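You operate a simulated robot arm through the tools that you are given. There is no shell and no other tool. Be economical: measure what you need, move in short steps, check, and stop when the job is done.

You are at the controls of a simulated two-armed robot. One attempt, no reset.

## Task
Switch off, brush the fluff from inside the left cover and close it.
Fine: use the hand brush and put it back; turn the cover knob back; the main switch stays off. Set down upright: hand brush. What is to be rubbed or washed off counts as gone when no trace of it is left.

Only the result counts: the job must be done as asked and must still hold three seconds after the hand-in. Knocking over, shifting, dropping, spilling or breaking anything else fails it. Lids that push on must go on centred and level and be pressed home; caps that screw on are set level and turned clockwise until they are tight.

## Robot
Two 7-joint arms with two-finger parallel grippers on one trunk, on a base that drives. Base frame: it is fixed to the floor where the robot stands at the start and does not move with it; the origin is under the middle of the robot, x ahead of it, y to its left, z up. Units: mm, degrees, N and s.
The left shoulder is at the start at [50, 165, 1050], the right one opposite. With the tool pointing down near the work surface each hand reaches from about 100 to 580 mm from the robot's upright axis, wherever it stands, measured 20 degrees to its own side. Places, roughly: hand brush [750, -2750, 750]; left cover [600, -900, 600]; left cover knob [500, -600, 500]; main switch [500, 0, 900]; right cover [600, -1900, 600]; right cover knob [500, -2300, 500]; wool sheet [800, -1500, 800]; wool tuft [750, -1250, 500]. Payload 3.91 kg a hand.
The tool frame of a hand sits at the grasp point between the pads (the TCP): z along the fingers, y along the line on which they close. The tips reach 30 mm beyond it. Largest opening 110 mm; finger width 20, thickness 10; the body of the gripper, 48 by 112 mm, starts 55 mm behind the TCP.
Orientation is told as [roll, pitch, yaw] about the base's x, y, z axes, in that order, counted from this pose: with the fingers straight down and closing along the base's y, the tool's x points along the base's -x, its y along +y and its z along -z.

## Interface
- The arms move only by the tool send_rows. It takes "left_series", "right_series" or both (then of equal length, played together; a hand with none holds still); each is a list of rows, each an object (a shift or turn left out is 0, a gripper value left out holds the last) with "linear": the shift along the tool's x, y, z in units of 50 mm (1.0 is 50 mm), a list of three; "dr": the turn, a rotation vector about the tool's x, y, z in units of 5 degrees (1.0 is 5 degrees), a list of three; "claw": the opening, from 0 (shut) to 1 (fully open). In form: [{"linear": [dx, dy, dz], "dr": [rx, ry, rz], "claw": claw}, ...]. A call has 1 to 12 rows; each row shifts and turns the commanded pose from where the row before left it, along the tool's axes as they then stand. A call with a number of a shift or a turn outside -1 to 1 is refused whole. Each row takes 0.2 s and may step no farther than 50 mm and 8.6 degrees from the row before; otherwise, or with a gripper value out of range, the whole call is refused. Where a pose cannot be reached the arm comes as near as it can. A force on the tool above 50 N (or 10 N above the force at the start of the call, whichever is more), or a blocked arm, ends the call early, and 0.2 s more pass. Each finger travels about 45 mm/s and halts on what it meets, pressing with about 25 N; the grip force reading is that of the motor and also rises with nothing between the fingers. The clock runs only during rows and for 0.2 s after the last one: add rows that do not move to give the fingers time. The reply holds the time, the measured pose of the TCP, the force on the tool along the base axes, the opening and the grip force, in the units named above and with some noise, with the torque about the TCP (base axes, N m) and any sound that the robot's microphone picked up.
- Cameras (640 x 400 px; columns grow to the right, rows downward): "scene" is now at [104.5, -39.5, 1221.1]; the picture's right is [-0.48, -0.88, 0.00], its down [-0.51, 0.28, -0.82] and it looks along [0.71, -0.39, -0.58] (base axes); focal length 286 px, centre (320, 200). "left" rides on the left gripper at [72, -17, -103] in its tool frame; the picture's right is [0.23, 0.97, 0.00], its down [-0.76, 0.18, -0.62] and it looks along [-0.61, 0.14, 0.78] (tool axes); focal length 222 px, centre (320, 200). "right" rides on the right gripper at [72, 17, -103] in its tool frame; the picture's right is [-0.23, 0.97, 0.00], its down [-0.76, -0.18, -0.62] and it looks along [-0.61, -0.14, 0.78] (tool axes); focal length 222 px, centre (320, 200). There is no depth. A picture from a camera that has moved, and an enlarged one, comes with that camera's place and axes in the base frame and with its lens.
- snapshot(camera): a new picture of that camera. No time passes.
- raise_lower(by): slides the trunk up (or, below 0, down) by that many mm; the arms and the scene camera ride with it, the base frame stays. It gives what a move gives, with no picture.
- base_move(legs): drives the robot by 1 to 6 legs, each [ahead, left, turn to the left] in mm, mm and degrees, along the robot's own axes; the way and the turn of a leg run together, so that a leg with both is an arc; at most 1500 mm and 180 degrees a leg. The arms and the cameras ride along, it lands a little off, and it stops where it bumps. It gives what a move gives.
- aim_head(pan, tilt): turns the head with the scene camera to pan (to the left, within 80 degrees either way) and tilt (down, from -29 to 69), counted from straight ahead of the robot. It gives what a move gives.
- enlarge(camera, box): a new picture of the part [left, top, right, bottom] of that camera's present view, enlarged. No time passes.
- job_done(): hands the job in; it is judged then, once.

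Go step by step. Nothing tells you exact positions but the pictures and the camera data: compare them with the known pose of the tool, close in by small moves and look again before you grip or let go. The budget is 120 turns and 88 pictures, counting those below and the enlarged ones. Unless the task says otherwise, let go and move clear before handing in, and close with one line.

The tools are called after ">>>" as a command line: name --argument value ..., lists and objects as JSON in quotes. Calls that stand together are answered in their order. send_rows: Moves the arms, as the interface text tells. Its arguments: {"type":"object","properties":{"left_series":{"type":"array","items":{"type":"object","properties":{"linear":{"type":"array","items":{"type":"number"}},"dr":{"type":"array","items":{"type":"number"}},"claw":{"type":"number"}}}},"right_series":{"type":"array","items":{"type":"object","properties":{"linear":{"type":"array","items":{"type":"number"}},"dr":{"type":"array","items":{"type":"number"}},"claw":{"type":"number"}}}}},"required":[]} The other tools are called the same way: raise_lower (by) slides the trunk up or down; base_move (legs) drives the base; aim_head (pan, tilt) turns the head that bears the scene camera; snapshot (camera) takes a picture; enlarge (camera, box) takes an enlarged picture of a part of a camera's view; job_done () hands the job in.

At the start:

```text
time: 0.0
left_position: [475.5, -44.4, 1008.1]
left_ee_rot: [0.0, 0.0, 0.1]
left_force: [-0.7, 0.3, 0.9]
left_wrist_torque: [0.02, 0.01, 0.03]
left_width: 110.2
left_grasp_force: 0.0
right_position: [296.2, -378.0, 997.3]
right_ee_rot: [0.0, 0.0, 0.0]
right_force: [-0.3, -0.7, -0.2]
right_wrist_torque: [0.0, 0.02, -0.03]
right_width: 109.9
right_grasp_force: 0.1
trunk travel left (down, up): [-270.0, 233.0]
robot x, y, heading: [-2.5, 0.1, 0.1]
head pan, tilt: [-28.9, 35.4]
```

scene: 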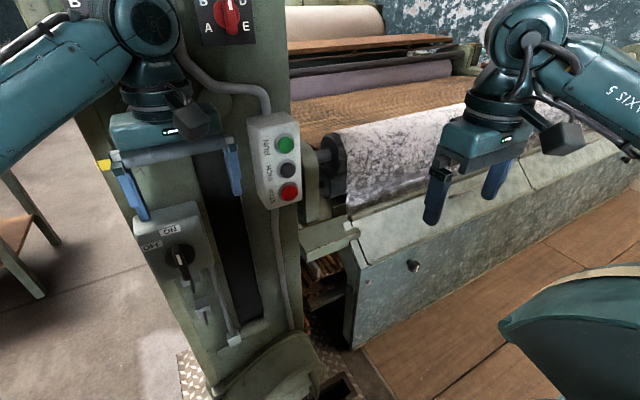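
right: 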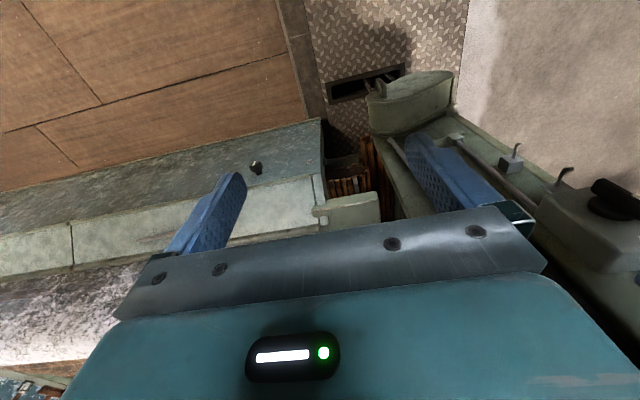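
left: 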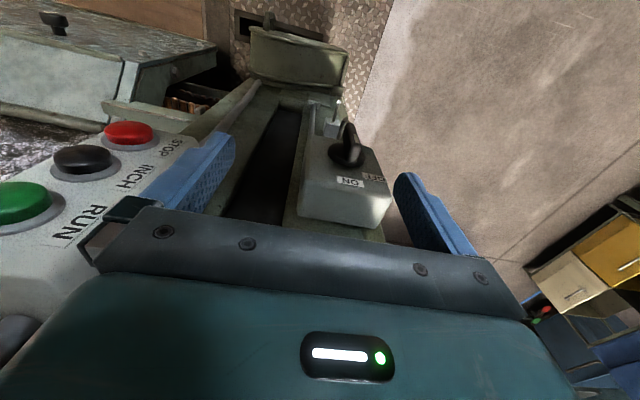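

I see the machine's end post with the main switch box (ON/OFF rotary) and RUN/INCH/STOP buttons. The left cover with its knob is to the right. I look closer at the switch and the cover first.

>>> enlarge --camera "scene" --box '[120, 100, 320, 340]'

>>> enlarge --camera "left" --box '[220, 80, 440, 260]'

>>> enlarge --camera "scene" --box '[290, 180, 510, 360]'

```text
1.67 times, centred on (220, 220) of scene
camera zoom: at [104.5, -39.5, 1221.1], right [-0.48, -0.88, 0.0], down [-0.51, 0.28, -0.82], along [0.71, -0.39, -0.58], focal length 478 px, centre (487, 167)
```

zoom: 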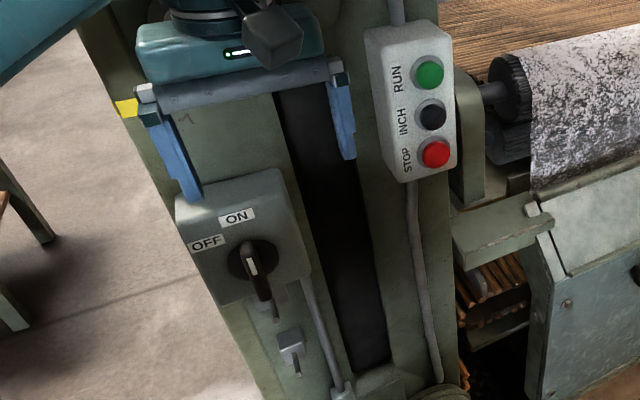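

```text
2.22 times, centred on (330, 170) of left
camera zoom: at [403.1, -62.2, 1111.8], right [-0.23, 0.97, 0.0], down [0.76, 0.18, 0.62], along [0.61, 0.14, -0.78], focal length 494 px, centre (298, 267)
```

zoom: 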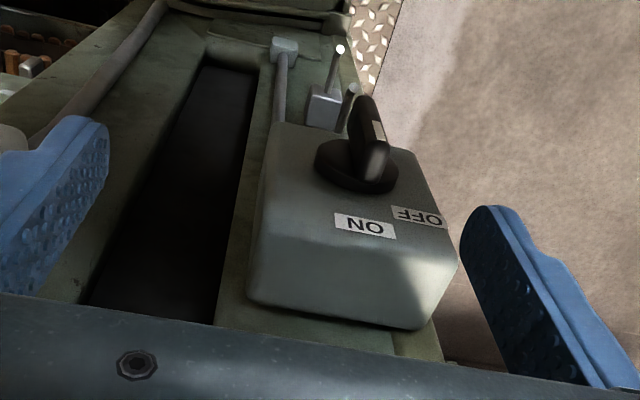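

```text
2.22 times, centred on (400, 270) of scene
camera zoom: at [104.5, -39.5, 1221.1], right [-0.48, -0.88, 0.0], down [-0.51, 0.28, -0.82], along [0.71, -0.39, -0.58], focal length 637 px, centre (142, 44)
```

zoom: 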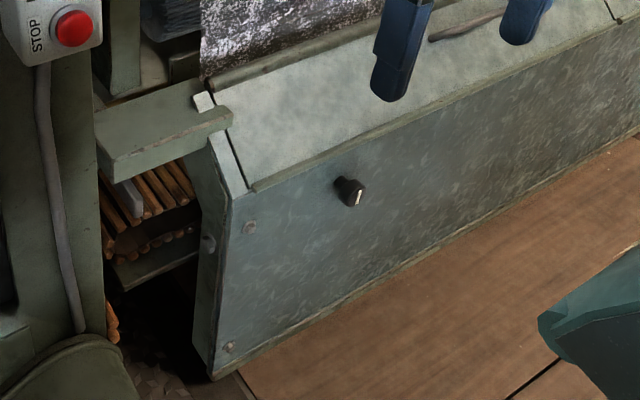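

The rotary main switch has its handle at ON, with OFF to the left of it; it faces me at about [520, 0, 865]. I back the left hand off and turn its fingers to point ahead.

>>> send_rows --left_series '[{"linear": [0.8, 0.4, 0]}, {"linear": [0.8, 0.4, 0]}, {"dr": [0, -1, 0]}, {"dr": [0, -1, 0]}, {"dr": [0, -1, 0]}, {"dr": [0, -1, 0]}, {"dr": [0, -1, 0]}, {"dr": [0, -1, 0]}, {"dr": [0, -1, 0]}, {"dr": [0, -1, 0]}, {"dr": [0, -1, 0]}, {"dr": [0, -1, 0]}]'

>>> send_rows --left_series '[{"dr": [0, -1, 0]}, {"dr": [0, -1, 0]}, {"dr": [0, -1, 0]}, {"dr": [0, -1, 0]}, {"dr": [0, -1, 0]}, {"dr": [0, -1, 0]}, {"dr": [0, -1, 0]}, {"dr": [0, -1, 0]}, {"linear": [0, 0, 0]}]'

>>> snapshot --camera "left"

>>> snapshot --camera "scene"

```text
time: 2.6
left_position: [393.1, -4.3, 1008.8]
left_ee_rot: [0.0, -50.0, 0.1]
left_force: [0.7, 0.9, 0.2]
left_wrist_torque: [0.01, 0.0, 0.01]
left_width: 110.2
left_grasp_force: 0.1
right_position: [296.4, -377.0, 996.9]
right_ee_rot: [-0.1, -0.1, 0.1]
right_force: [0.0, 0.4, 0.5]
right_wrist_torque: [-0.02, -0.02, -0.01]
right_width: 110.0
right_grasp_force: 0.1
trunk travel left (down, up): [-270.0, 233.0]
robot x, y, heading: [-3.3, 1.0, 0.0]
head pan, tilt: [-28.9, 35.4]
```

```text
time: 4.6
left_position: [394.9, -3.7, 1009.0]
left_ee_rot: [-149.7, -90.0, 149.9]
left_force: [0.4, -0.7, 0.1]
left_wrist_torque: [0.02, 0.0, 0.05]
left_width: 110.1
left_grasp_force: 0.0
right_position: [297.1, -378.2, 996.7]
right_ee_rot: [-0.1, 0.0, 0.0]
right_force: [-0.3, 0.3, -0.7]
right_wrist_torque: [0.0, 0.0, 0.04]
right_width: 109.8
right_grasp_force: 0.2
trunk travel left (down, up): [-270.0, 233.0]
robot x, y, heading: [3.7, 1.4, 0.2]
head pan, tilt: [-28.9, 35.4]
```

```text
81 pictures are left
camera left: at [292.2, -22.3, 935.9], right [0.0, 0.97, -0.23], down [-0.62, 0.18, 0.76], along [0.78, 0.14, 0.61], focal length 222 px, centre (320, 200)
```

left: 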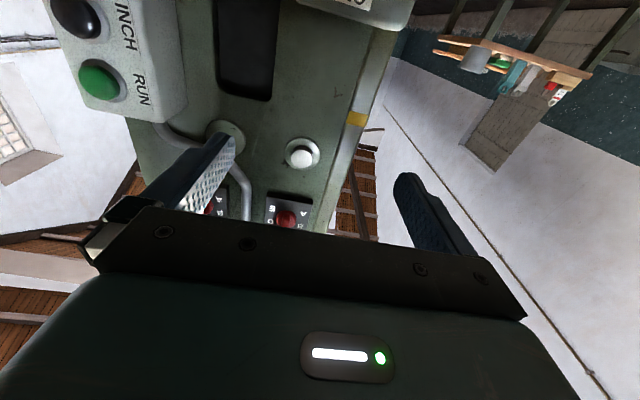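

```text
80 pictures are left
camera scene: at [104.5, -39.5, 1221.1], right [-0.48, -0.88, 0.0], down [-0.51, 0.28, -0.82], along [0.71, -0.39, -0.58], focal length 286 px, centre (320, 200)
```

scene: 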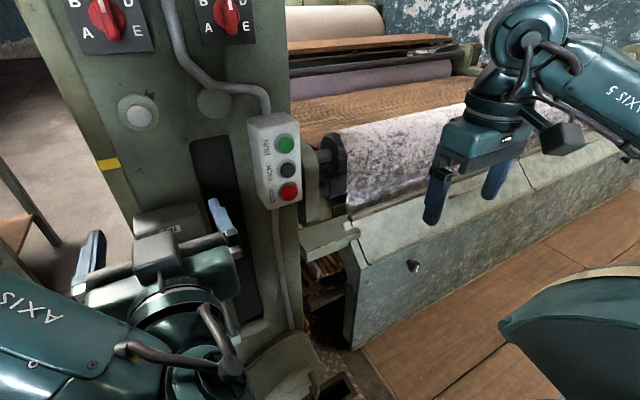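

The fingers now point ahead. I lower the hand to the switch's height, still clear of it, and look.

>>> send_rows --left_series '[{"linear": [0.9, 0, 0]}, {"linear": [0.9, 0, 0]}, {"linear": [0.9, 0, 0]}, {"linear": [0, 0, 0]}]'

>>> snapshot --camera "left"

>>> enlarge --camera "scene" --box '[100, 160, 300, 340]'

```text
time: 5.6
left_position: [393.9, -4.5, 874.1]
left_ee_rot: [-5.0, -90.0, 5.0]
left_force: [0.0, -0.6, -0.2]
left_wrist_torque: [0.01, -0.02, -0.06]
left_width: 109.9
left_grasp_force: 0.0
right_position: [296.2, -377.9, 996.7]
right_ee_rot: [-0.1, 0.0, -0.1]
right_force: [-0.4, 0.4, 0.9]
right_wrist_torque: [-0.02, -0.01, -0.03]
right_width: 109.8
right_grasp_force: 0.0
trunk travel left (down, up): [-270.0, 233.0]
robot x, y, heading: [-1.1, 1.0, -0.1]
head pan, tilt: [-28.9, 35.4]
```

```text
79 pictures are left
camera left: at [291.5, -22.0, 801.3], right [0.0, 0.97, -0.23], down [-0.62, 0.18, 0.76], along [0.78, 0.14, 0.61], focal length 222 px, centre (320, 200)
```

left: 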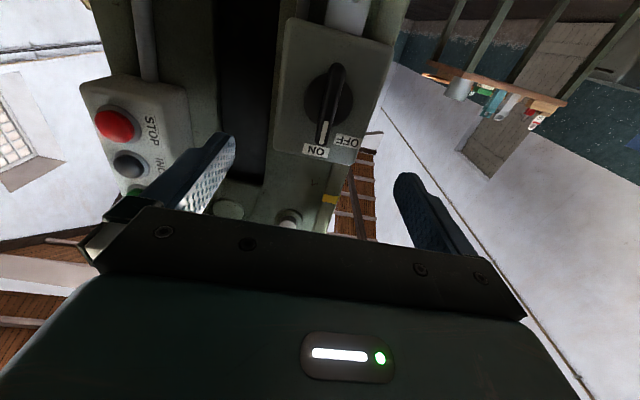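

```text
2.22 times, centred on (200, 250) of scene
camera zoom: at [104.5, -39.5, 1221.1], right [-0.48, -0.88, 0.0], down [-0.51, 0.28, -0.82], along [0.71, -0.39, -0.58], focal length 637 px, centre (587, 89)
```

zoom: 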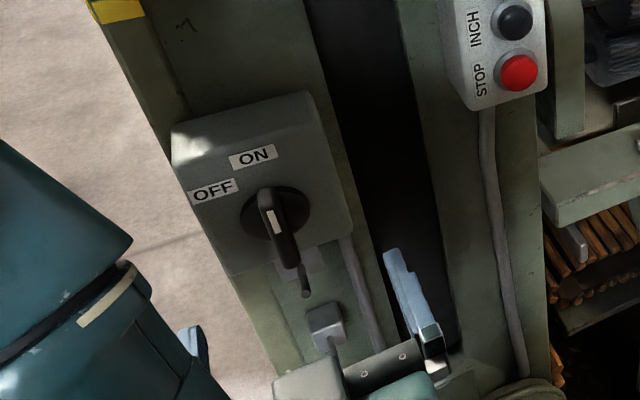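

The knob blade is upright, with its centre about [500, 0, 853]; OFF is to its left. I narrow the fingers and approach.

>>> send_rows --left_series '[{"linear": [0.4, 0.06, 0], "claw": 0.4}, {"linear": [0, 0, 0.7]}, {"linear": [0, 0, 0.7]}, {"linear": [0, 0, 0]}, {"linear": [0, 0, 0]}]'

>>> enlarge --camera "left" --box '[200, 20, 460, 240]'

>>> enlarge --camera "scene" --box '[100, 160, 300, 340]'

```text
time: 6.8
left_position: [471.3, -0.6, 855.9]
left_ee_rot: [122.4, -90.0, -122.2]
left_force: [-0.1, -0.5, -0.5]
left_wrist_torque: [-0.01, -0.02, 0.0]
left_width: 43.7
left_grasp_force: 0.1
left hand out of reach, approached as far as the arm can: row 1
right_position: [297.0, -377.4, 997.7]
right_ee_rot: [-0.1, 0.0, 0.0]
right_force: [-1.2, 0.8, 0.1]
right_wrist_torque: [0.01, 0.02, 0.02]
right_width: 110.1
right_grasp_force: 0.0
trunk travel left (down, up): [-270.0, 233.0]
robot x, y, heading: [-1.2, 3.3, 0.3]
head pan, tilt: [-28.9, 35.4]
```

```text
1.82 times, centred on (330, 130) of left
camera zoom: at [369.1, -18.0, 782.7], right [0.0, 0.97, -0.23], down [-0.62, 0.18, 0.76], along [0.78, 0.14, 0.61], focal length 404 px, centre (302, 327)
```

zoom: 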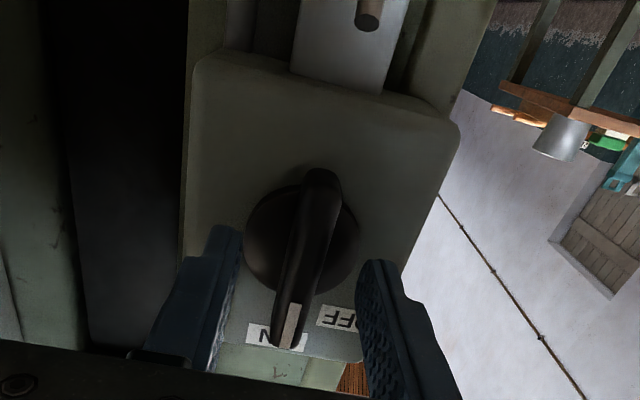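

```text
2.22 times, centred on (200, 250) of scene
camera zoom: at [104.4, -39.5, 1221.1], right [-0.48, -0.88, 0.0], down [-0.51, 0.28, -0.82], along [0.71, -0.39, -0.58], focal length 637 px, centre (587, 89)
```

zoom: 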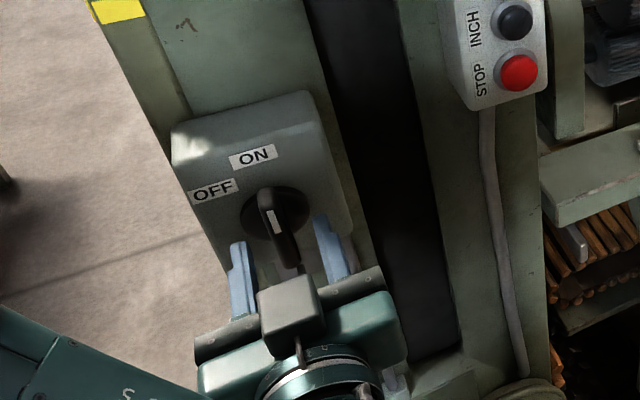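

The fingers straddle the blade with the tips about level with its front. I advance a little and close.

>>> send_rows --left_series '[{"linear": [0, 0, 0.14]}, {"linear": [0, 0, 0.14], "claw": 0}, {"linear": [0, 0, 0]}, {"linear": [0, 0, 0]}, {"linear": [0, 0, 0]}]'

>>> enlarge --camera "left" --box '[200, 20, 460, 240]'

```text
time: 8.0
left_position: [483.5, 0.1, 854.4]
left_ee_rot: [82.4, -90.0, -82.3]
left_force: [-6.3, 4.0, -0.2]
left_wrist_torque: [-0.04, 0.03, -0.29]
left_width: 13.0
left_grasp_force: 44.8
right_position: [296.0, -377.7, 998.2]
right_ee_rot: [0.0, 0.0, 0.0]
right_force: [0.3, -0.1, 1.0]
right_wrist_torque: [-0.01, 0.0, 0.0]
right_width: 109.7
right_grasp_force: 0.2
trunk travel left (down, up): [-270.0, 233.0]
robot x, y, heading: [1.8, -0.2, -0.1]
head pan, tilt: [-28.9, 35.4]
```

```text
1.82 times, centred on (330, 130) of left
camera zoom: at [381.1, -17.4, 782.2], right [0.0, 0.97, -0.23], down [-0.62, 0.18, 0.76], along [0.78, 0.14, 0.61], focal length 404 px, centre (302, 327)
```

zoom: 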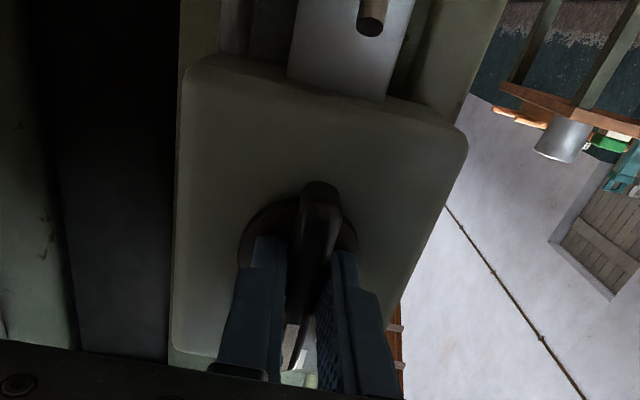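

The blade is gripped (13 mm). I turn it anticlockwise towards OFF.

>>> send_rows --left_series '[{"dr": [0, 0, -1]}, {"dr": [0, 0, -1]}, {"dr": [0, 0, -1]}, {"dr": [0, 0, -1]}, {"dr": [0, 0, -1]}, {"dr": [0, 0, -1]}, {"dr": [0, 0, -1]}, {"dr": [0, 0, -1]}, {"dr": [0, 0, -1]}, {"dr": [0, 0, 0]}]'

>>> enlarge --camera "scene" --box '[100, 160, 300, 340]'

```text
time: 10.2
left_position: [483.5, -1.8, 856.2]
left_ee_rot: [-90.2, -44.9, 90.0]
left_force: [1.7, -8.6, 7.9]
left_wrist_torque: [0.01, 0.45, 0.08]
left_width: 12.9
left_grasp_force: 45.2
right_position: [295.8, -378.6, 996.1]
right_ee_rot: [0.1, 0.1, 0.0]
right_force: [0.0, 0.5, -0.1]
right_wrist_torque: [0.04, 0.02, 0.03]
right_width: 109.9
right_grasp_force: 0.0
trunk travel left (down, up): [-270.0, 233.0]
robot x, y, heading: [-0.8, 3.0, -0.0]
head pan, tilt: [-28.9, 35.4]
```

```text
2.22 times, centred on (200, 250) of scene
camera zoom: at [104.1, -40.2, 1221.2], right [-0.48, -0.88, 0.0], down [-0.51, 0.28, -0.82], along [0.71, -0.39, -0.58], focal length 637 px, centre (587, 89)
```

zoom: 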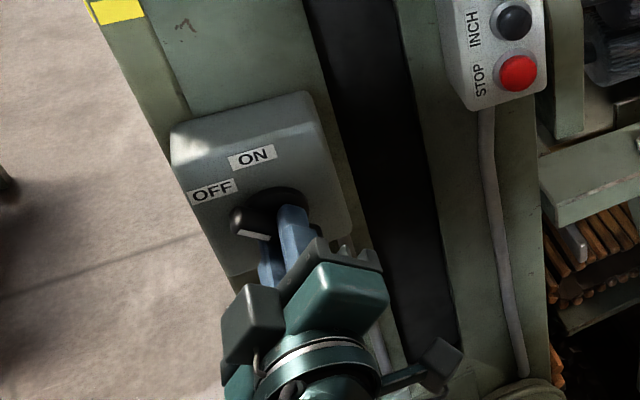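

It has turned 45° without a stop. I nudge on in small steps to feel for one.

>>> send_rows --left_series '[{"dr": [0, 0, -1]}, {"dr": [0, 0, 0]}]'

>>> send_rows --left_series '[{"dr": [0, 0, -1]}, {"dr": [0, 0, 0]}]'

>>> send_rows --left_series '[{"dr": [0, 0, -1]}, {"dr": [0, 0, 0]}]'

>>> enlarge --camera "left" --box '[200, 20, 460, 240]'

```text
time: 10.8
left_position: [483.7, -2.3, 857.1]
left_ee_rot: [-90.2, -39.9, 90.2]
left_force: [7.4, -12.5, 14.1]
left_wrist_torque: [0.06, 0.51, -0.05]
left_width: 12.7
left_grasp_force: 45.1
right_position: [295.8, -379.3, 997.7]
right_ee_rot: [0.1, -0.1, 0.0]
right_force: [-0.9, 0.4, -0.5]
right_wrist_torque: [0.0, 0.04, 0.01]
right_width: 109.8
right_grasp_force: 0.0
trunk travel left (down, up): [-270.0, 233.0]
robot x, y, heading: [1.0, 0.2, 0.2]
head pan, tilt: [-28.9, 35.4]
```

```text
time: 11.4
left_position: [482.8, -2.1, 856.5]
left_ee_rot: [-90.2, -35.0, 90.1]
left_force: [12.2, -15.4, 19.9]
left_wrist_torque: [0.11, 0.62, -0.1]
left_width: 12.7
left_grasp_force: 44.8
right_position: [295.6, -380.0, 996.9]
right_ee_rot: [0.1, -0.1, -0.1]
right_force: [0.3, 0.3, -0.2]
right_wrist_torque: [-0.01, 0.0, -0.01]
right_width: 110.1
right_grasp_force: 0.1
trunk travel left (down, up): [-270.0, 233.0]
robot x, y, heading: [-3.1, -1.7, -0.0]
head pan, tilt: [-28.9, 35.4]
```

```text
time: 12.0
left_position: [483.9, -2.6, 857.7]
left_ee_rot: [-90.3, -30.0, 90.1]
left_force: [14.3, -20.9, 21.7]
left_wrist_torque: [0.07, -0.11, 0.97]
left_width: 12.7
left_grasp_force: 45.0
right_position: [297.2, -379.4, 996.8]
right_ee_rot: [0.1, -0.1, 0.0]
right_force: [0.1, -0.1, 0.1]
right_wrist_torque: [0.02, 0.01, -0.03]
right_width: 109.9
right_grasp_force: 0.0
trunk travel left (down, up): [-270.0, 233.0]
robot x, y, heading: [1.2, -0.3, -0.4]
head pan, tilt: [-28.9, 35.4]
```

```text
1.82 times, centred on (330, 130) of left
camera zoom: at [381.0, -74.1, 834.6], right [0.01, 0.29, -0.96], down [-0.62, 0.75, 0.22], along [0.78, 0.59, 0.18], focal length 404 px, centre (302, 327)
```

zoom: 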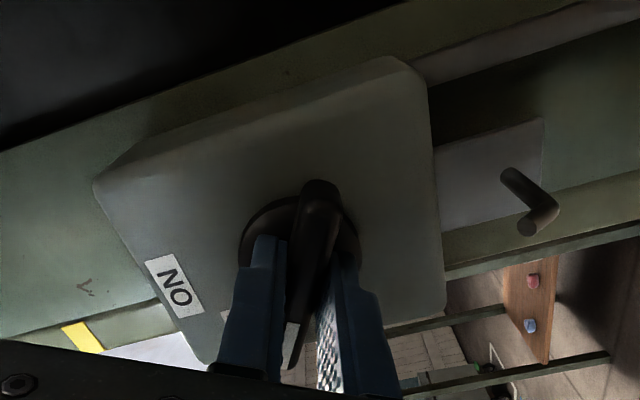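

Side force has risen since 45°, hinting at a stop there. I open the fingers and look at where the pointer rests.

>>> send_rows --left_series '[{"claw": 0.4}, {"linear": [0, 0, 0]}, {"linear": [0, 0, -0.8]}, {"linear": [0, 0, -0.8]}, {"linear": [0, 0, 0]}]'

>>> enlarge --camera "left" --box '[200, 20, 460, 240]'

>>> enlarge --camera "scene" --box '[100, 160, 300, 340]'

```text
time: 13.3
left_position: [434.0, 15.1, 894.8]
left_ee_rot: [-99.0, -32.2, 96.1]
left_force: [0.4, 0.3, 0.0]
left_wrist_torque: [0.0, 0.02, -0.01]
left_width: 44.1
left_grasp_force: 0.2
right_position: [297.3, -379.1, 997.6]
right_ee_rot: [0.1, 0.0, 0.0]
right_force: [1.0, -0.9, 0.1]
right_wrist_torque: [0.02, -0.03, 0.01]
right_width: 110.0
right_grasp_force: 0.0
trunk travel left (down, up): [-270.0, 233.0]
robot x, y, heading: [0.0, 1.6, 0.2]
head pan, tilt: [-28.9, 35.4]
stopped in row 5 (left hand): the arm was blocked; the commanded pose is now the measured one
```

```text
1.82 times, centred on (330, 130) of left
camera zoom: at [337.4, -57.9, 855.8], right [0.12, 0.34, -0.93], down [-0.67, 0.72, 0.18], along [0.73, 0.6, 0.31], focal length 404 px, centre (302, 327)
```

zoom: 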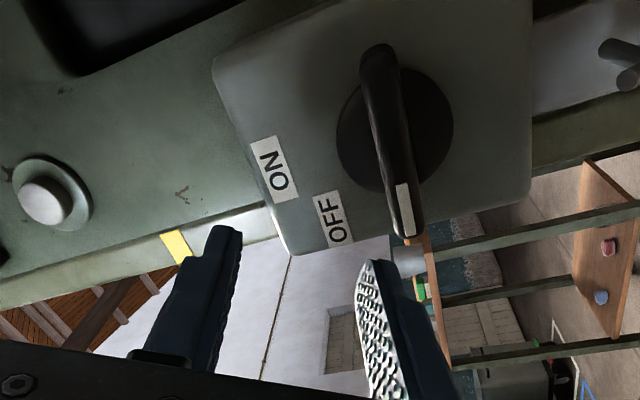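

```text
2.22 times, centred on (200, 250) of scene
camera zoom: at [104.6, -39.4, 1221.1], right [-0.48, -0.88, 0.0], down [-0.51, 0.28, -0.82], along [0.71, -0.39, -0.58], focal length 637 px, centre (587, 89)
```

zoom: 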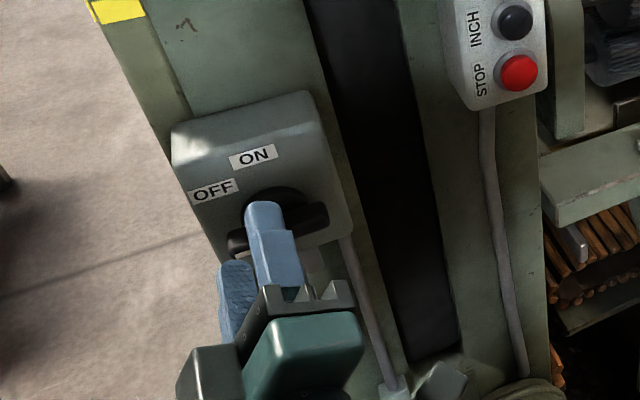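

The pointer now lies about 85° left (near horizontal), past the OFF label. I free the arm by rolling the hand back and retreating, then check the knob again.

>>> send_rows --left_series '[{"dr": [0, 0, 1]}, {"dr": [0, 0, 1]}, {"dr": [0, 0, 1]}, {"dr": [0, 0, 1]}, {"dr": [0, 0, 1]}, {"dr": [0, 0, 1]}, {"linear": [0, 0, -0.5]}, {"linear": [0, 0, -0.5]}, {"linear": [0, 0, 0]}]'

>>> enlarge --camera "scene" --box '[100, 160, 300, 340]'

```text
time: 14.9
left_position: [443.5, 36.3, 934.4]
left_ee_rot: [-133.2, -63.1, 130.8]
left_force: [-0.7, -0.4, 0.1]
left_wrist_torque: [-0.03, -0.01, 0.01]
left_width: 44.1
left_grasp_force: 0.0
right_position: [295.7, -377.9, 997.1]
right_ee_rot: [0.0, 0.0, 0.1]
right_force: [-0.3, -0.2, 0.2]
right_wrist_torque: [0.0, 0.0, -0.03]
right_width: 110.1
right_grasp_force: 0.1
trunk travel left (down, up): [-270.0, 233.0]
robot x, y, heading: [-1.0, 1.7, -0.0]
head pan, tilt: [-28.9, 35.4]
stopped in row 8 (left hand): the arm was blocked; the commanded pose is now the measured one
```

```text
2.22 times, centred on (200, 250) of scene
camera zoom: at [104.6, -39.4, 1221.1], right [-0.48, -0.88, 0.0], down [-0.51, 0.28, -0.81], along [0.71, -0.39, -0.58], focal length 637 px, centre (587, 89)
```

zoom: 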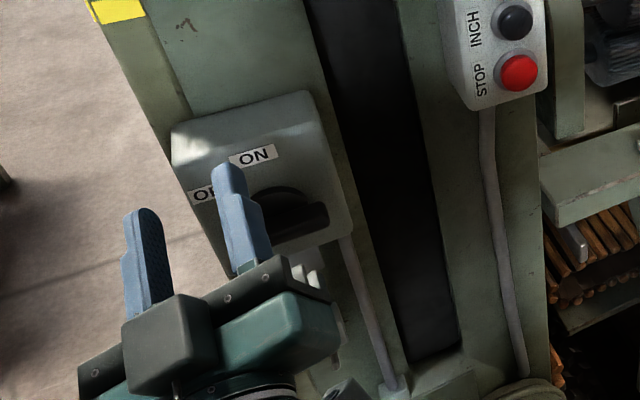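

The knob now lies horizontal. The arm is cramped near the trunk, so I drive the base back a bit to free it and look again.

>>> base_move --legs '[[-150, 0, 0]]'

>>> snapshot --camera "scene"

```text
time: 16.3
left_position: [291.9, 36.1, 934.9]
left_ee_rot: [-133.0, -63.3, 130.7]
left_force: [-0.7, -0.6, -0.5]
left_wrist_torque: [0.03, -0.03, 0.01]
left_width: 44.1
left_grasp_force: 0.1
right_position: [145.5, -377.7, 997.5]
right_ee_rot: [0.0, 0.0, 0.0]
right_force: [0.4, 1.4, 0.5]
right_wrist_torque: [-0.01, 0.02, -0.03]
right_width: 110.1
right_grasp_force: 0.1
trunk travel left (down, up): [-270.0, 233.0]
robot x, y, heading: [-151.3, 0.6, 0.1]
head pan, tilt: [-28.9, 35.4]
```

```text
69 pictures are left
camera scene: at [-46.1, -39.5, 1221.1], right [-0.48, -0.88, 0.0], down [-0.51, 0.28, -0.82], along [0.71, -0.39, -0.58], focal length 286 px, centre (320, 200)
```

scene: 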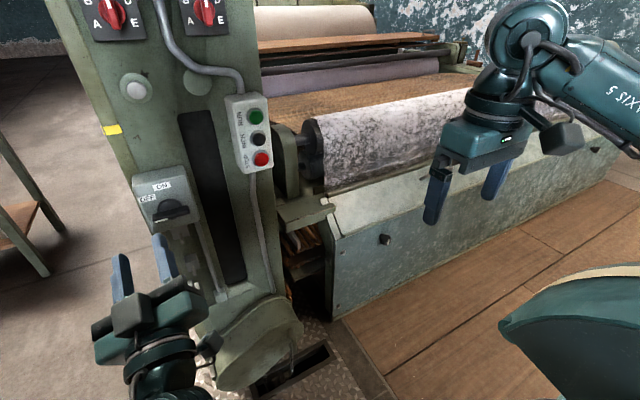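

The knob reads horizontal. I zoom once on it and on the left cover.

>>> enlarge --camera "scene" --box '[120, 150, 220, 240]'

>>> enlarge --camera "scene" --box '[260, 140, 640, 340]'

```text
4.44 times, centred on (170, 195) of scene
camera zoom: at [-46.1, -39.5, 1221.1], right [-0.48, -0.88, 0.0], down [-0.51, 0.28, -0.82], along [0.71, -0.39, -0.58], focal length 1273 px, centre (987, 222)
```

zoom: 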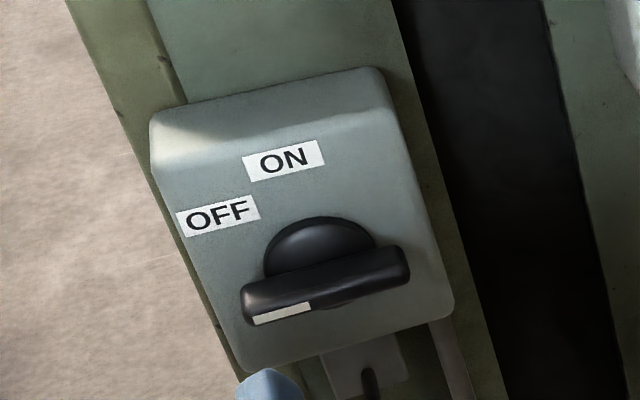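

```text
1.68 times, centred on (450, 240) of scene
camera zoom: at [-46.1, -39.5, 1221.1], right [-0.48, -0.88, 0.0], down [-0.51, 0.28, -0.82], along [0.71, -0.39, -0.58], focal length 482 px, centre (101, 133)
```

zoom: 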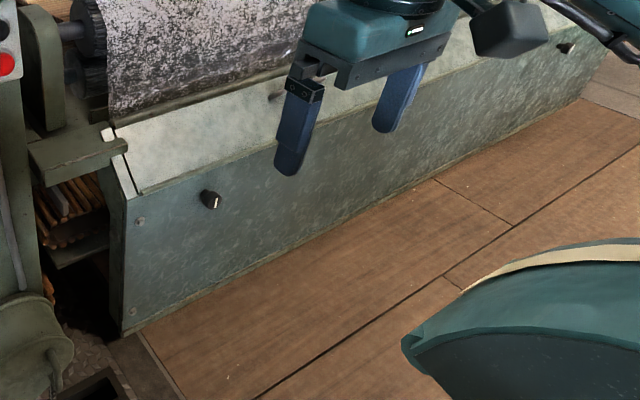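

The switch is off: the knob snapped fully horizontal. I drive right along the machine to face the left cover.

>>> base_move --legs '[[0, -850, 0]]'

>>> aim_head --pan 0 --tilt 35

>>> snapshot --camera "scene"

```text
time: 24.1
left_position: [297.9, -810.9, 933.7]
left_ee_rot: [-133.2, -63.2, 131.6]
left_force: [0.3, 0.0, -0.6]
left_wrist_torque: [-0.03, 0.0, -0.01]
left_width: 43.9
left_grasp_force: 0.0
right_position: [156.5, -1227.0, 997.1]
right_ee_rot: [0.0, 0.0, 0.6]
right_force: [0.1, -0.7, -0.3]
right_wrist_torque: [0.0, 0.01, -0.01]
right_width: 110.0
right_grasp_force: 0.0
trunk travel left (down, up): [-270.0, 233.0]
robot x, y, heading: [-145.0, -853.9, 0.6]
head pan, tilt: [-28.9, 35.4]
```

```text
time: 25.1
left_position: [298.3, -811.1, 934.2]
left_ee_rot: [-133.2, -63.3, 131.5]
left_force: [1.0, -0.7, -0.5]
left_wrist_torque: [0.02, 0.02, -0.01]
left_width: 44.0
left_grasp_force: 0.0
right_position: [156.4, -1226.7, 998.4]
right_ee_rot: [0.0, 0.1, 0.7]
right_force: [0.1, -0.2, -0.2]
right_wrist_torque: [-0.03, -0.01, 0.02]
right_width: 109.9
right_grasp_force: 0.0
trunk travel left (down, up): [-270.0, 233.0]
robot x, y, heading: [-145.5, -849.3, 0.6]
head pan, tilt: [0.0, 35.0]
```

```text
66 pictures are left
camera scene: at [-29.3, -848.1, 1221.7], right [0.01, -1.0, 0.0], down [-0.57, -0.01, -0.82], along [0.82, 0.01, -0.57], focal length 286 px, centre (320, 200)
```

scene: 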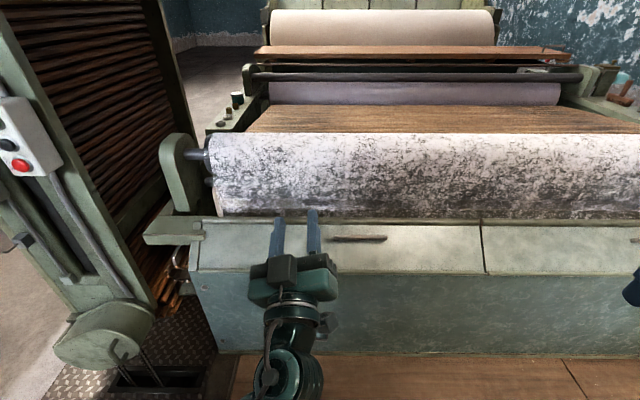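

The left cover is the slanted panel with a brown grip strip near [600, -950, 640]; the knob is hidden behind my hand. I straighten the left hand and move it aside to see.

>>> send_rows --left_series '[{"dr": [0, 0, 1]}, {"dr": [0, 0, 1]}, {"dr": [0, 0, 1]}, {"dr": [0, 0, 1]}, {"dr": [0, 1, 0]}, {"dr": [0, 1, 0]}, {"dr": [0, 1, 0]}, {"dr": [0, 0.6, 0]}, {"linear": [0, 0.9, 0]}, {"linear": [0, 0.9, 0]}, {"linear": [0, 0.9, 0]}, {"linear": [0, 0, 0]}]'

>>> aim_head --pan 8 --tilt 42

>>> snapshot --camera "scene"

```text
time: 26.6
left_position: [313.1, -782.4, 927.9]
left_ee_rot: [138.5, -75.3, -136.3]
left_force: [-0.3, 0.2, -0.2]
left_wrist_torque: [-0.01, 0.02, 0.0]
left_width: 43.9
left_grasp_force: 0.1
right_position: [155.4, -1227.0, 997.1]
right_ee_rot: [0.0, -0.1, 0.7]
right_force: [-0.6, 0.4, 0.1]
right_wrist_torque: [0.02, 0.01, -0.02]
right_width: 109.9
right_grasp_force: 0.1
trunk travel left (down, up): [-270.0, 233.0]
robot x, y, heading: [-144.7, -853.6, 0.8]
head pan, tilt: [0.0, 35.0]
stopped in row 7 (left hand): the arm was blocked; the commanded pose is now the measured one
```

```text
time: 27.2
left_position: [311.4, -781.1, 928.3]
left_ee_rot: [138.3, -75.3, -136.1]
left_force: [-0.3, 0.1, -0.3]
left_wrist_torque: [-0.04, 0.0, 0.04]
left_width: 44.0
left_grasp_force: 0.2
right_position: [156.2, -1226.9, 996.9]
right_ee_rot: [0.0, 0.0, 0.7]
right_force: [0.4, 0.2, 0.2]
right_wrist_torque: [0.03, -0.02, 0.01]
right_width: 110.0
right_grasp_force: 0.0
trunk travel left (down, up): [-270.0, 233.0]
robot x, y, heading: [-146.3, -852.5, 0.7]
head pan, tilt: [8.0, 42.0]
```

```text
65 pictures are left
camera scene: at [-34.7, -836.5, 1211.2], right [0.15, -0.99, 0.0], down [-0.66, -0.1, -0.74], along [0.73, 0.11, -0.67], focal length 286 px, centre (320, 200)
```

scene: 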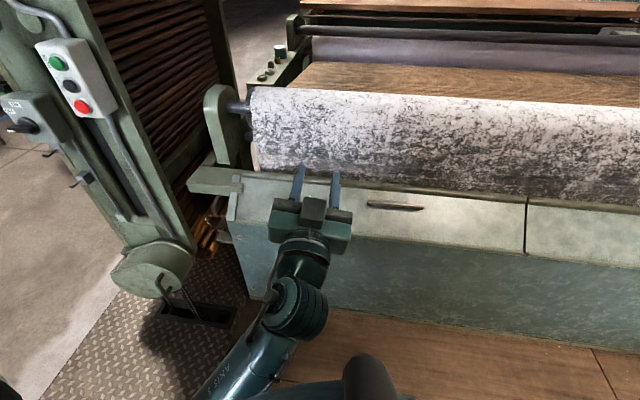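

The left arm is folded tightly because the hand is close in. I extend it forward, then level it and shift it left.

>>> send_rows --left_series '[{"linear": [0, 0, 1]}, {"linear": [0, 0, 0.8]}, {"dr": [0, 1, 0.5]}, {"dr": [0, 1, 0.3]}, {"linear": [0, 0.8, 0]}, {"linear": [0, 0.8, 0]}, {"linear": [0, 0.8, 0]}, {"linear": [0, 0, 0]}]'

>>> snapshot --camera "scene"

```text
time: 29.1
left_position: [394.8, -664.0, 975.0]
left_ee_rot: [94.9, -76.5, -91.3]
left_force: [0.0, -0.7, -0.2]
left_wrist_torque: [0.0, 0.02, 0.04]
left_width: 44.0
left_grasp_force: 0.0
right_position: [155.7, -1227.7, 996.9]
right_ee_rot: [-0.1, 0.0, 0.7]
right_force: [-0.1, -0.3, -0.6]
right_wrist_torque: [0.0, 0.0, 0.03]
right_width: 110.1
right_grasp_force: 0.0
trunk travel left (down, up): [-270.0, 233.0]
robot x, y, heading: [-146.7, -850.5, 0.9]
head pan, tilt: [8.0, 42.0]
```

```text
64 pictures are left
camera scene: at [-34.7, -836.4, 1211.2], right [0.15, -0.99, 0.0], down [-0.66, -0.1, -0.74], along [0.73, 0.11, -0.67], focal length 286 px, centre (320, 200)
```

scene: 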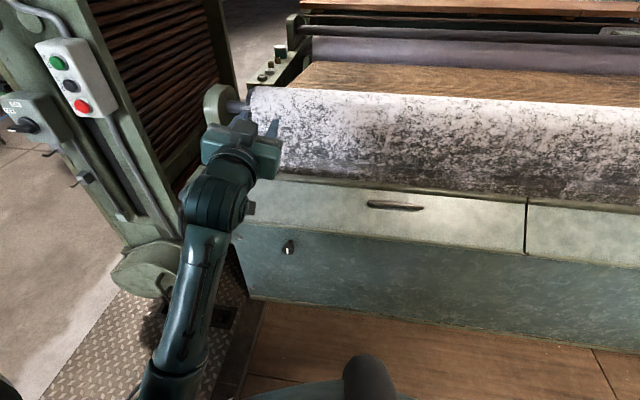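

The knob is now in view at about pixel (288, 246). I zoom on it and on the cover's edges.

>>> enlarge --camera "scene" --box '[230, 170, 430, 290]'

>>> enlarge --camera "scene" --box '[260, 225, 320, 265]'

```text
3.20 times, centred on (330, 230) of scene
camera zoom: at [-34.7, -836.4, 1211.2], right [0.15, -0.99, 0.0], down [-0.66, -0.1, -0.74], along [0.73, 0.11, -0.67], focal length 917 px, centre (288, 104)
```

zoom: 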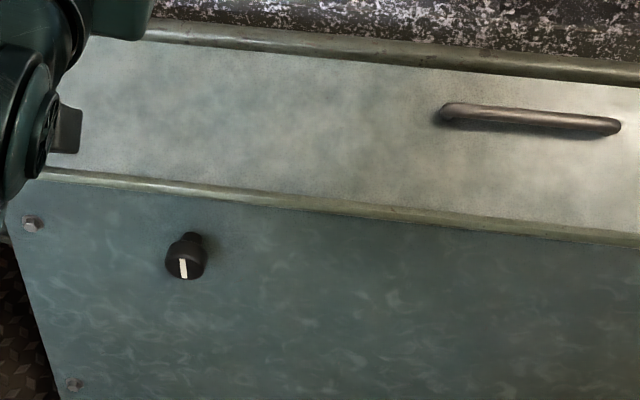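

```text
10.00 times, centred on (290, 245) of scene
camera zoom: at [-34.7, -836.4, 1211.2], right [0.15, -0.99, 0.0], down [-0.66, -0.1, -0.74], along [0.73, 0.11, -0.67], focal length 2865 px, centre (620, -250)
```

zoom: 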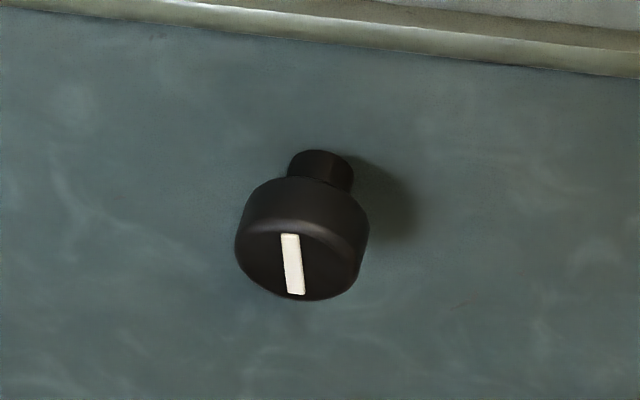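

The cover knob is round with an upright white mark, near [530, -640, 455]. I lower the trunk, then level the hand.

>>> raise_lower --by -260

>>> send_rows --left_series '[{"dr": [0, 0, -1]}, {"dr": [0, 0, -1]}, {"dr": [0, 0, -0.7]}, {"linear": [0.9, 0, -0.3]}, {"linear": [0.9, 0, -0.3]}, {"linear": [0.9, 0, -0.3]}, {"linear": [0.9, 0, 0]}, {"linear": [0.9, 0, 0]}, {"linear": [0, 0, 0]}]'

>>> snapshot --camera "scene"

>>> snapshot --camera "left"

```text
time: 31.9
left_position: [400.6, -665.4, 897.2]
left_ee_rot: [93.2, -76.5, -89.9]
left_force: [0.1, 1.0, -0.1]
left_wrist_torque: [0.03, -0.02, -0.01]
left_width: 43.9
left_grasp_force: 0.0
right_position: [156.4, -1226.0, 920.6]
right_ee_rot: [0.1, -0.2, 0.7]
right_force: [0.4, 0.2, 0.7]
right_wrist_torque: [-0.01, 0.0, 0.03]
right_width: 109.9
right_grasp_force: 0.1
trunk travel left (down, up): [-184.0, 319.0]
robot x, y, heading: [-146.1, -855.3, 0.8]
head pan, tilt: [8.0, 42.0]
stopped: the arm was blocked; the commanded pose is now the measured one
```

```text
time: 33.0
left_position: [400.1, -646.2, 936.1]
left_ee_rot: [156.7, -74.8, -152.3]
left_force: [-0.3, -0.1, 0.0]
left_wrist_torque: [0.02, 0.02, -0.01]
left_width: 44.1
left_grasp_force: 0.0
right_position: [156.5, -1227.4, 919.4]
right_ee_rot: [0.0, -0.1, 0.8]
right_force: [-0.4, 0.1, -0.5]
right_wrist_torque: [0.01, 0.01, 0.03]
right_width: 110.0
right_grasp_force: 0.1
trunk travel left (down, up): [-184.0, 319.0]
robot x, y, heading: [-141.0, -851.8, 0.7]
head pan, tilt: [8.0, 42.0]
stopped in row 5 (left hand): the arm was blocked; the commanded pose is now the measured one
```

```text
61 pictures are left
camera scene: at [-34.6, -836.5, 1133.4], right [0.15, -0.99, 0.0], down [-0.66, -0.1, -0.74], along [0.73, 0.11, -0.67], focal length 286 px, centre (320, 200)
```

scene: 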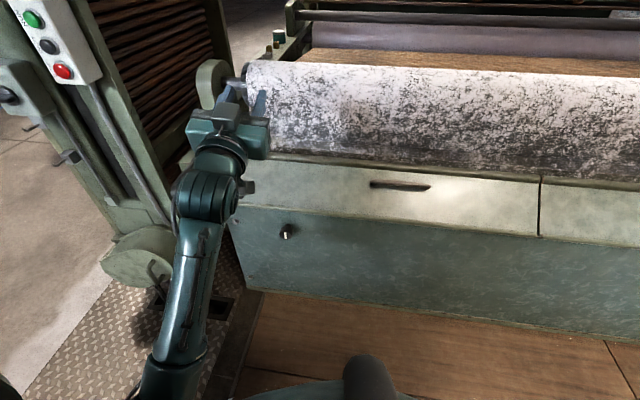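

```text
60 pictures are left
camera left: at [319.3, -660.4, 839.3], right [-0.04, 0.99, -0.12], down [-0.8, 0.04, 0.6], along [0.6, 0.12, 0.79], focal length 222 px, centre (320, 200)
```

left: 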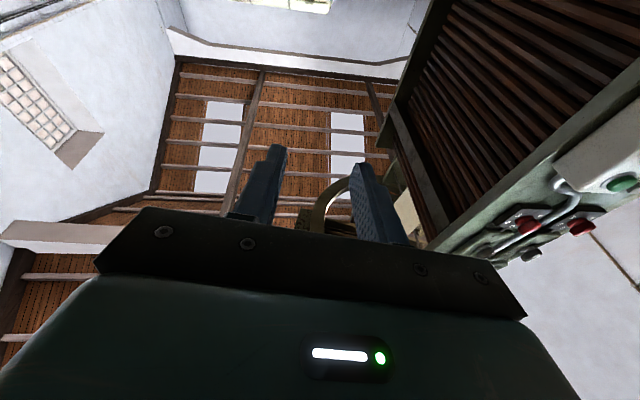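

The elbow hangs low and blocked the trunk. I extend the hand farther forward first, level it, then lower the trunk again.

>>> send_rows --left_series '[{"linear": [0.2, 0, 0.8]}, {"linear": [0.2, 0, 0.8]}, {"dr": [0, 1, 0]}, {"dr": [0, 1, 0]}, {"dr": [0, 0.8, 0]}, {"linear": [0, 0, 0]}]'

>>> raise_lower --by -180

>>> snapshot --camera "scene"

```text
time: 34.5
left_position: [480.5, -638.3, 930.0]
left_ee_rot: [92.4, -84.2, -87.1]
left_force: [-0.3, -0.5, 0.8]
left_wrist_torque: [-0.01, 0.0, 0.0]
left_width: 43.9
left_grasp_force: 0.0
right_position: [156.3, -1227.2, 911.0]
right_ee_rot: [0.0, 0.0, 0.6]
right_force: [1.0, 1.1, 0.5]
right_wrist_torque: [0.0, 0.0, -0.02]
right_width: 110.0
right_grasp_force: 0.0
trunk travel left (down, up): [-184.0, 319.0]
robot x, y, heading: [-142.1, -851.4, 0.9]
head pan, tilt: [8.0, 42.0]
```

```text
time: 36.4
left_position: [515.9, -636.5, 788.1]
left_ee_rot: [85.6, -83.3, -80.0]
left_force: [-1.2, 0.4, 0.7]
left_wrist_torque: [0.02, 0.1, -0.06]
left_width: 44.0
left_grasp_force: 0.1
right_position: [158.3, -1224.7, 748.6]
right_ee_rot: [0.0, 0.2, 0.9]
right_force: [-0.4, -0.1, -0.9]
right_wrist_torque: [0.01, -0.04, 0.01]
right_width: 110.0
right_grasp_force: 0.0
trunk travel left (down, up): [-27.0, 476.0]
robot x, y, heading: [-143.9, -852.8, 0.7]
head pan, tilt: [8.0, 42.0]
stopped: the arm was blocked; the commanded pose is now the measured one
```

```text
59 pictures are left
camera scene: at [-32.4, -835.2, 962.5], right [0.15, -0.99, 0.0], down [-0.66, -0.1, -0.74], along [0.73, 0.11, -0.67], focal length 286 px, centre (320, 200)
```

scene: 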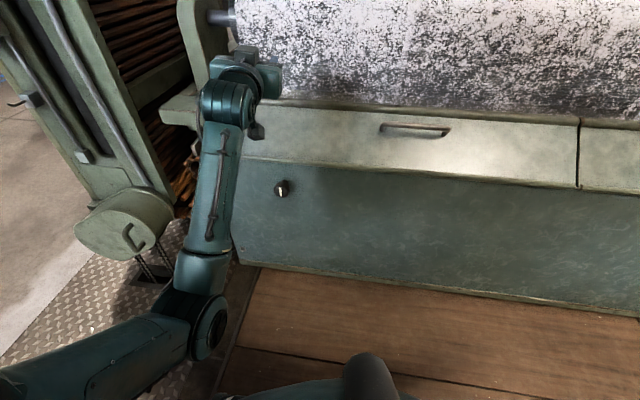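

The elbow is near the floor. I raise the trunk some so the arm can reach down more stretched, then lower the hand well in front of the panel.

>>> raise_lower --by 120

>>> send_rows --left_series '[{"linear": [0, 0, -0.6], "dr": [1, 0, -1]}, {"linear": [0.6, 0, -0.6]}, {"linear": [0.8, 0, 0]}, {"linear": [0.8, 0, 0]}, {"linear": [0.8, 0, 0]}, {"linear": [0.8, 0, 0]}, {"linear": [0.8, 0, 0]}, {"linear": [0.8, 0, 0]}, {"linear": [0, 0, 0]}]'

>>> snapshot --camera "scene"

```text
time: 37.9
left_position: [515.5, -637.7, 918.1]
left_ee_rot: [88.2, -83.2, -82.8]
left_force: [-0.4, -0.4, -0.3]
left_wrist_torque: [-0.05, -0.02, 0.01]
left_width: 44.1
left_grasp_force: 0.1
right_position: [156.6, -1227.2, 875.4]
right_ee_rot: [0.0, 0.0, 0.7]
right_force: [0.2, 0.5, -0.7]
right_wrist_torque: [0.03, 0.01, 0.02]
right_width: 110.1
right_grasp_force: 0.1
trunk travel left (down, up): [-147.0, 356.0]
robot x, y, heading: [-146.2, -853.1, 0.8]
head pan, tilt: [8.0, 42.0]
```

```text
time: 39.2
left_position: [475.8, -635.0, 846.5]
left_ee_rot: [168.7, -80.8, -167.9]
left_force: [-0.7, -0.5, 0.7]
left_wrist_torque: [-0.02, 0.03, -0.03]
left_width: 44.1
left_grasp_force: 0.1
right_position: [155.3, -1227.8, 876.5]
right_ee_rot: [0.1, 0.1, 0.6]
right_force: [-0.2, -0.3, -0.1]
right_wrist_torque: [0.01, 0.02, 0.01]
right_width: 110.0
right_grasp_force: 0.0
trunk travel left (down, up): [-147.0, 356.0]
robot x, y, heading: [-143.8, -851.1, 0.6]
head pan, tilt: [8.0, 42.0]
stopped in row 6 (left hand): the arm was blocked; the commanded pose is now the measured one
```

```text
58 pictures are left
camera scene: at [-35.0, -836.6, 1090.0], right [0.15, -0.99, 0.0], down [-0.66, -0.1, -0.74], along [0.73, 0.11, -0.67], focal length 286 px, centre (320, 200)
```

scene: 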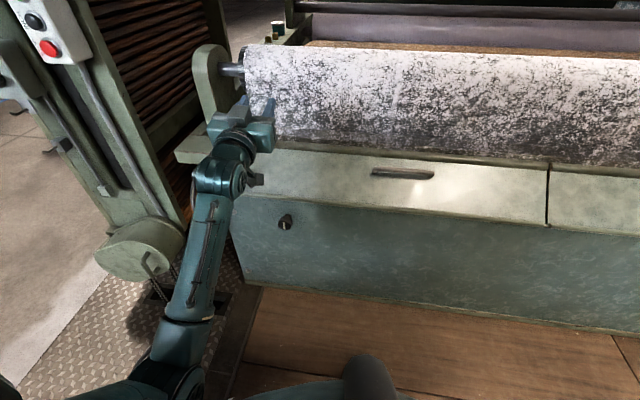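

The wrist is folded against the forearm. I unwind: bring the hand back to pointing down so the elbow rises, then I'll approach low with the elbow up.

>>> send_rows --left_series '[{"linear": [0, 0, 0.4], "dr": [0, 1, 0]}, {"dr": [0, 1, 0]}, {"dr": [0, 1, 0]}, {"dr": [0, 1, 0]}, {"dr": [0, 1, 0]}, {"dr": [0, 1, 0]}, {"dr": [0, 1, 0]}, {"dr": [0, 1, 0]}, {"dr": [0, 1, 0]}, {"dr": [0, 1, 0]}, {"dr": [0, 1, 0]}, {"dr": [0, 1, 0]}]'

>>> send_rows --left_series '[{"dr": [0, 1, 0]}, {"dr": [0, 1, 0]}, {"dr": [0, 1, 0]}, {"dr": [0, 1, 0]}, {"linear": [0, 0, 0]}]'

>>> snapshot --camera "scene"

```text
time: 41.9
left_position: [495.6, -634.7, 848.0]
left_ee_rot: [2.3, -38.9, -0.5]
left_force: [0.2, 0.9, 0.2]
left_wrist_torque: [0.0, 0.01, -0.01]
left_width: 44.0
left_grasp_force: 0.0
right_position: [156.9, -1228.8, 875.0]
right_ee_rot: [0.0, 0.1, 0.7]
right_force: [0.0, 0.0, 0.3]
right_wrist_torque: [0.05, -0.01, 0.02]
right_width: 110.0
right_grasp_force: 0.1
trunk travel left (down, up): [-147.0, 356.0]
robot x, y, heading: [-146.4, -851.5, 0.8]
head pan, tilt: [8.0, 42.0]
```

```text
time: 43.0
left_position: [495.5, -634.6, 848.9]
left_ee_rot: [1.9, -19.0, 0.2]
left_force: [-1.0, -0.2, 0.2]
left_wrist_torque: [0.03, 0.01, -0.01]
left_width: 43.8
left_grasp_force: 0.0
right_position: [156.5, -1228.0, 874.2]
right_ee_rot: [0.0, 0.1, 0.7]
right_force: [-0.3, -0.8, 0.0]
right_wrist_torque: [0.02, 0.01, 0.0]
right_width: 110.0
right_grasp_force: 0.1
trunk travel left (down, up): [-147.0, 356.0]
robot x, y, heading: [-147.4, -854.8, 0.6]
head pan, tilt: [8.0, 42.0]
```

```text
57 pictures are left
camera scene: at [-34.9, -836.6, 1088.6], right [0.15, -0.99, 0.0], down [-0.66, -0.1, -0.74], along [0.73, 0.11, -0.67], focal length 286 px, centre (320, 200)
```

scene: 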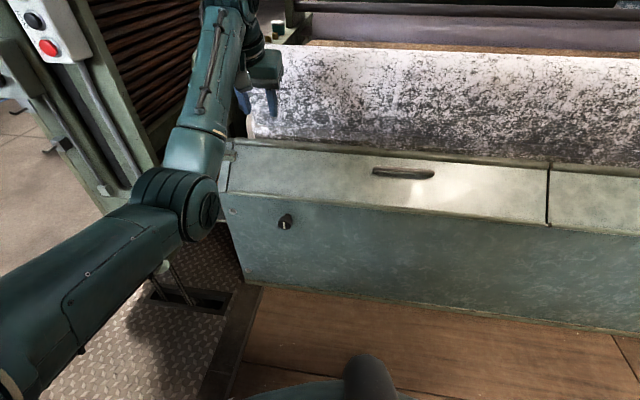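

The elbow is now out to the left. I pull the hand back and lower it in front of the panel, pointing down.

>>> send_rows --left_series '[{"linear": [0.85, 0, -0.3]}, {"linear": [0.85, 0, -0.3]}, {"linear": [0.3, 0, 0.85]}, {"linear": [0.3, 0, 0.85]}, {"linear": [0.3, 0, 0.85]}, {"linear": [0.3, 0, 0.85]}, {"linear": [0.3, 0, 0.85]}, {"linear": [0.3, 0, 0.85]}, {"linear": [0.3, 0, 0.85]}, {"linear": [0.3, 0, 0.85]}, {"linear": [0, 0, 0]}]'

>>> snapshot --camera "scene"

```text
time: 45.5
left_position: [404.8, -624.0, 488.5]
left_ee_rot: [1.9, -19.1, 0.3]
left_force: [-0.7, 0.2, -0.4]
left_wrist_torque: [0.01, 0.01, -0.01]
left_width: 44.1
left_grasp_force: 0.1
right_position: [155.8, -1227.6, 875.6]
right_ee_rot: [-0.1, 0.0, 0.7]
right_force: [-0.9, -0.5, 0.3]
right_wrist_torque: [0.01, 0.0, -0.01]
right_width: 109.9
right_grasp_force: 0.0
trunk travel left (down, up): [-147.0, 356.0]
robot x, y, heading: [-144.5, -855.7, 1.0]
head pan, tilt: [8.0, 42.0]
```

```text
56 pictures are left
camera scene: at [-34.8, -836.5, 1088.6], right [0.15, -0.99, 0.0], down [-0.66, -0.1, -0.74], along [0.73, 0.11, -0.67], focal length 286 px, centre (320, 200)
```

scene: 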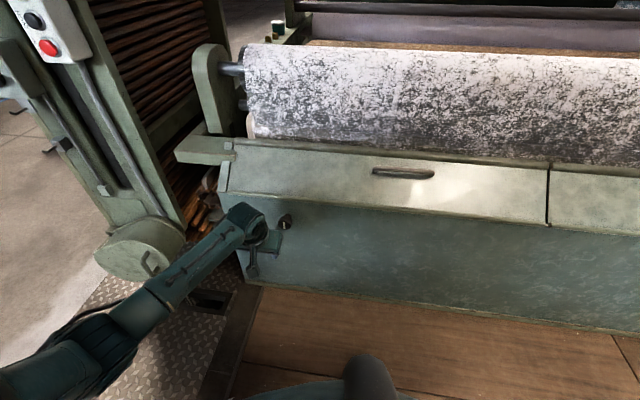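

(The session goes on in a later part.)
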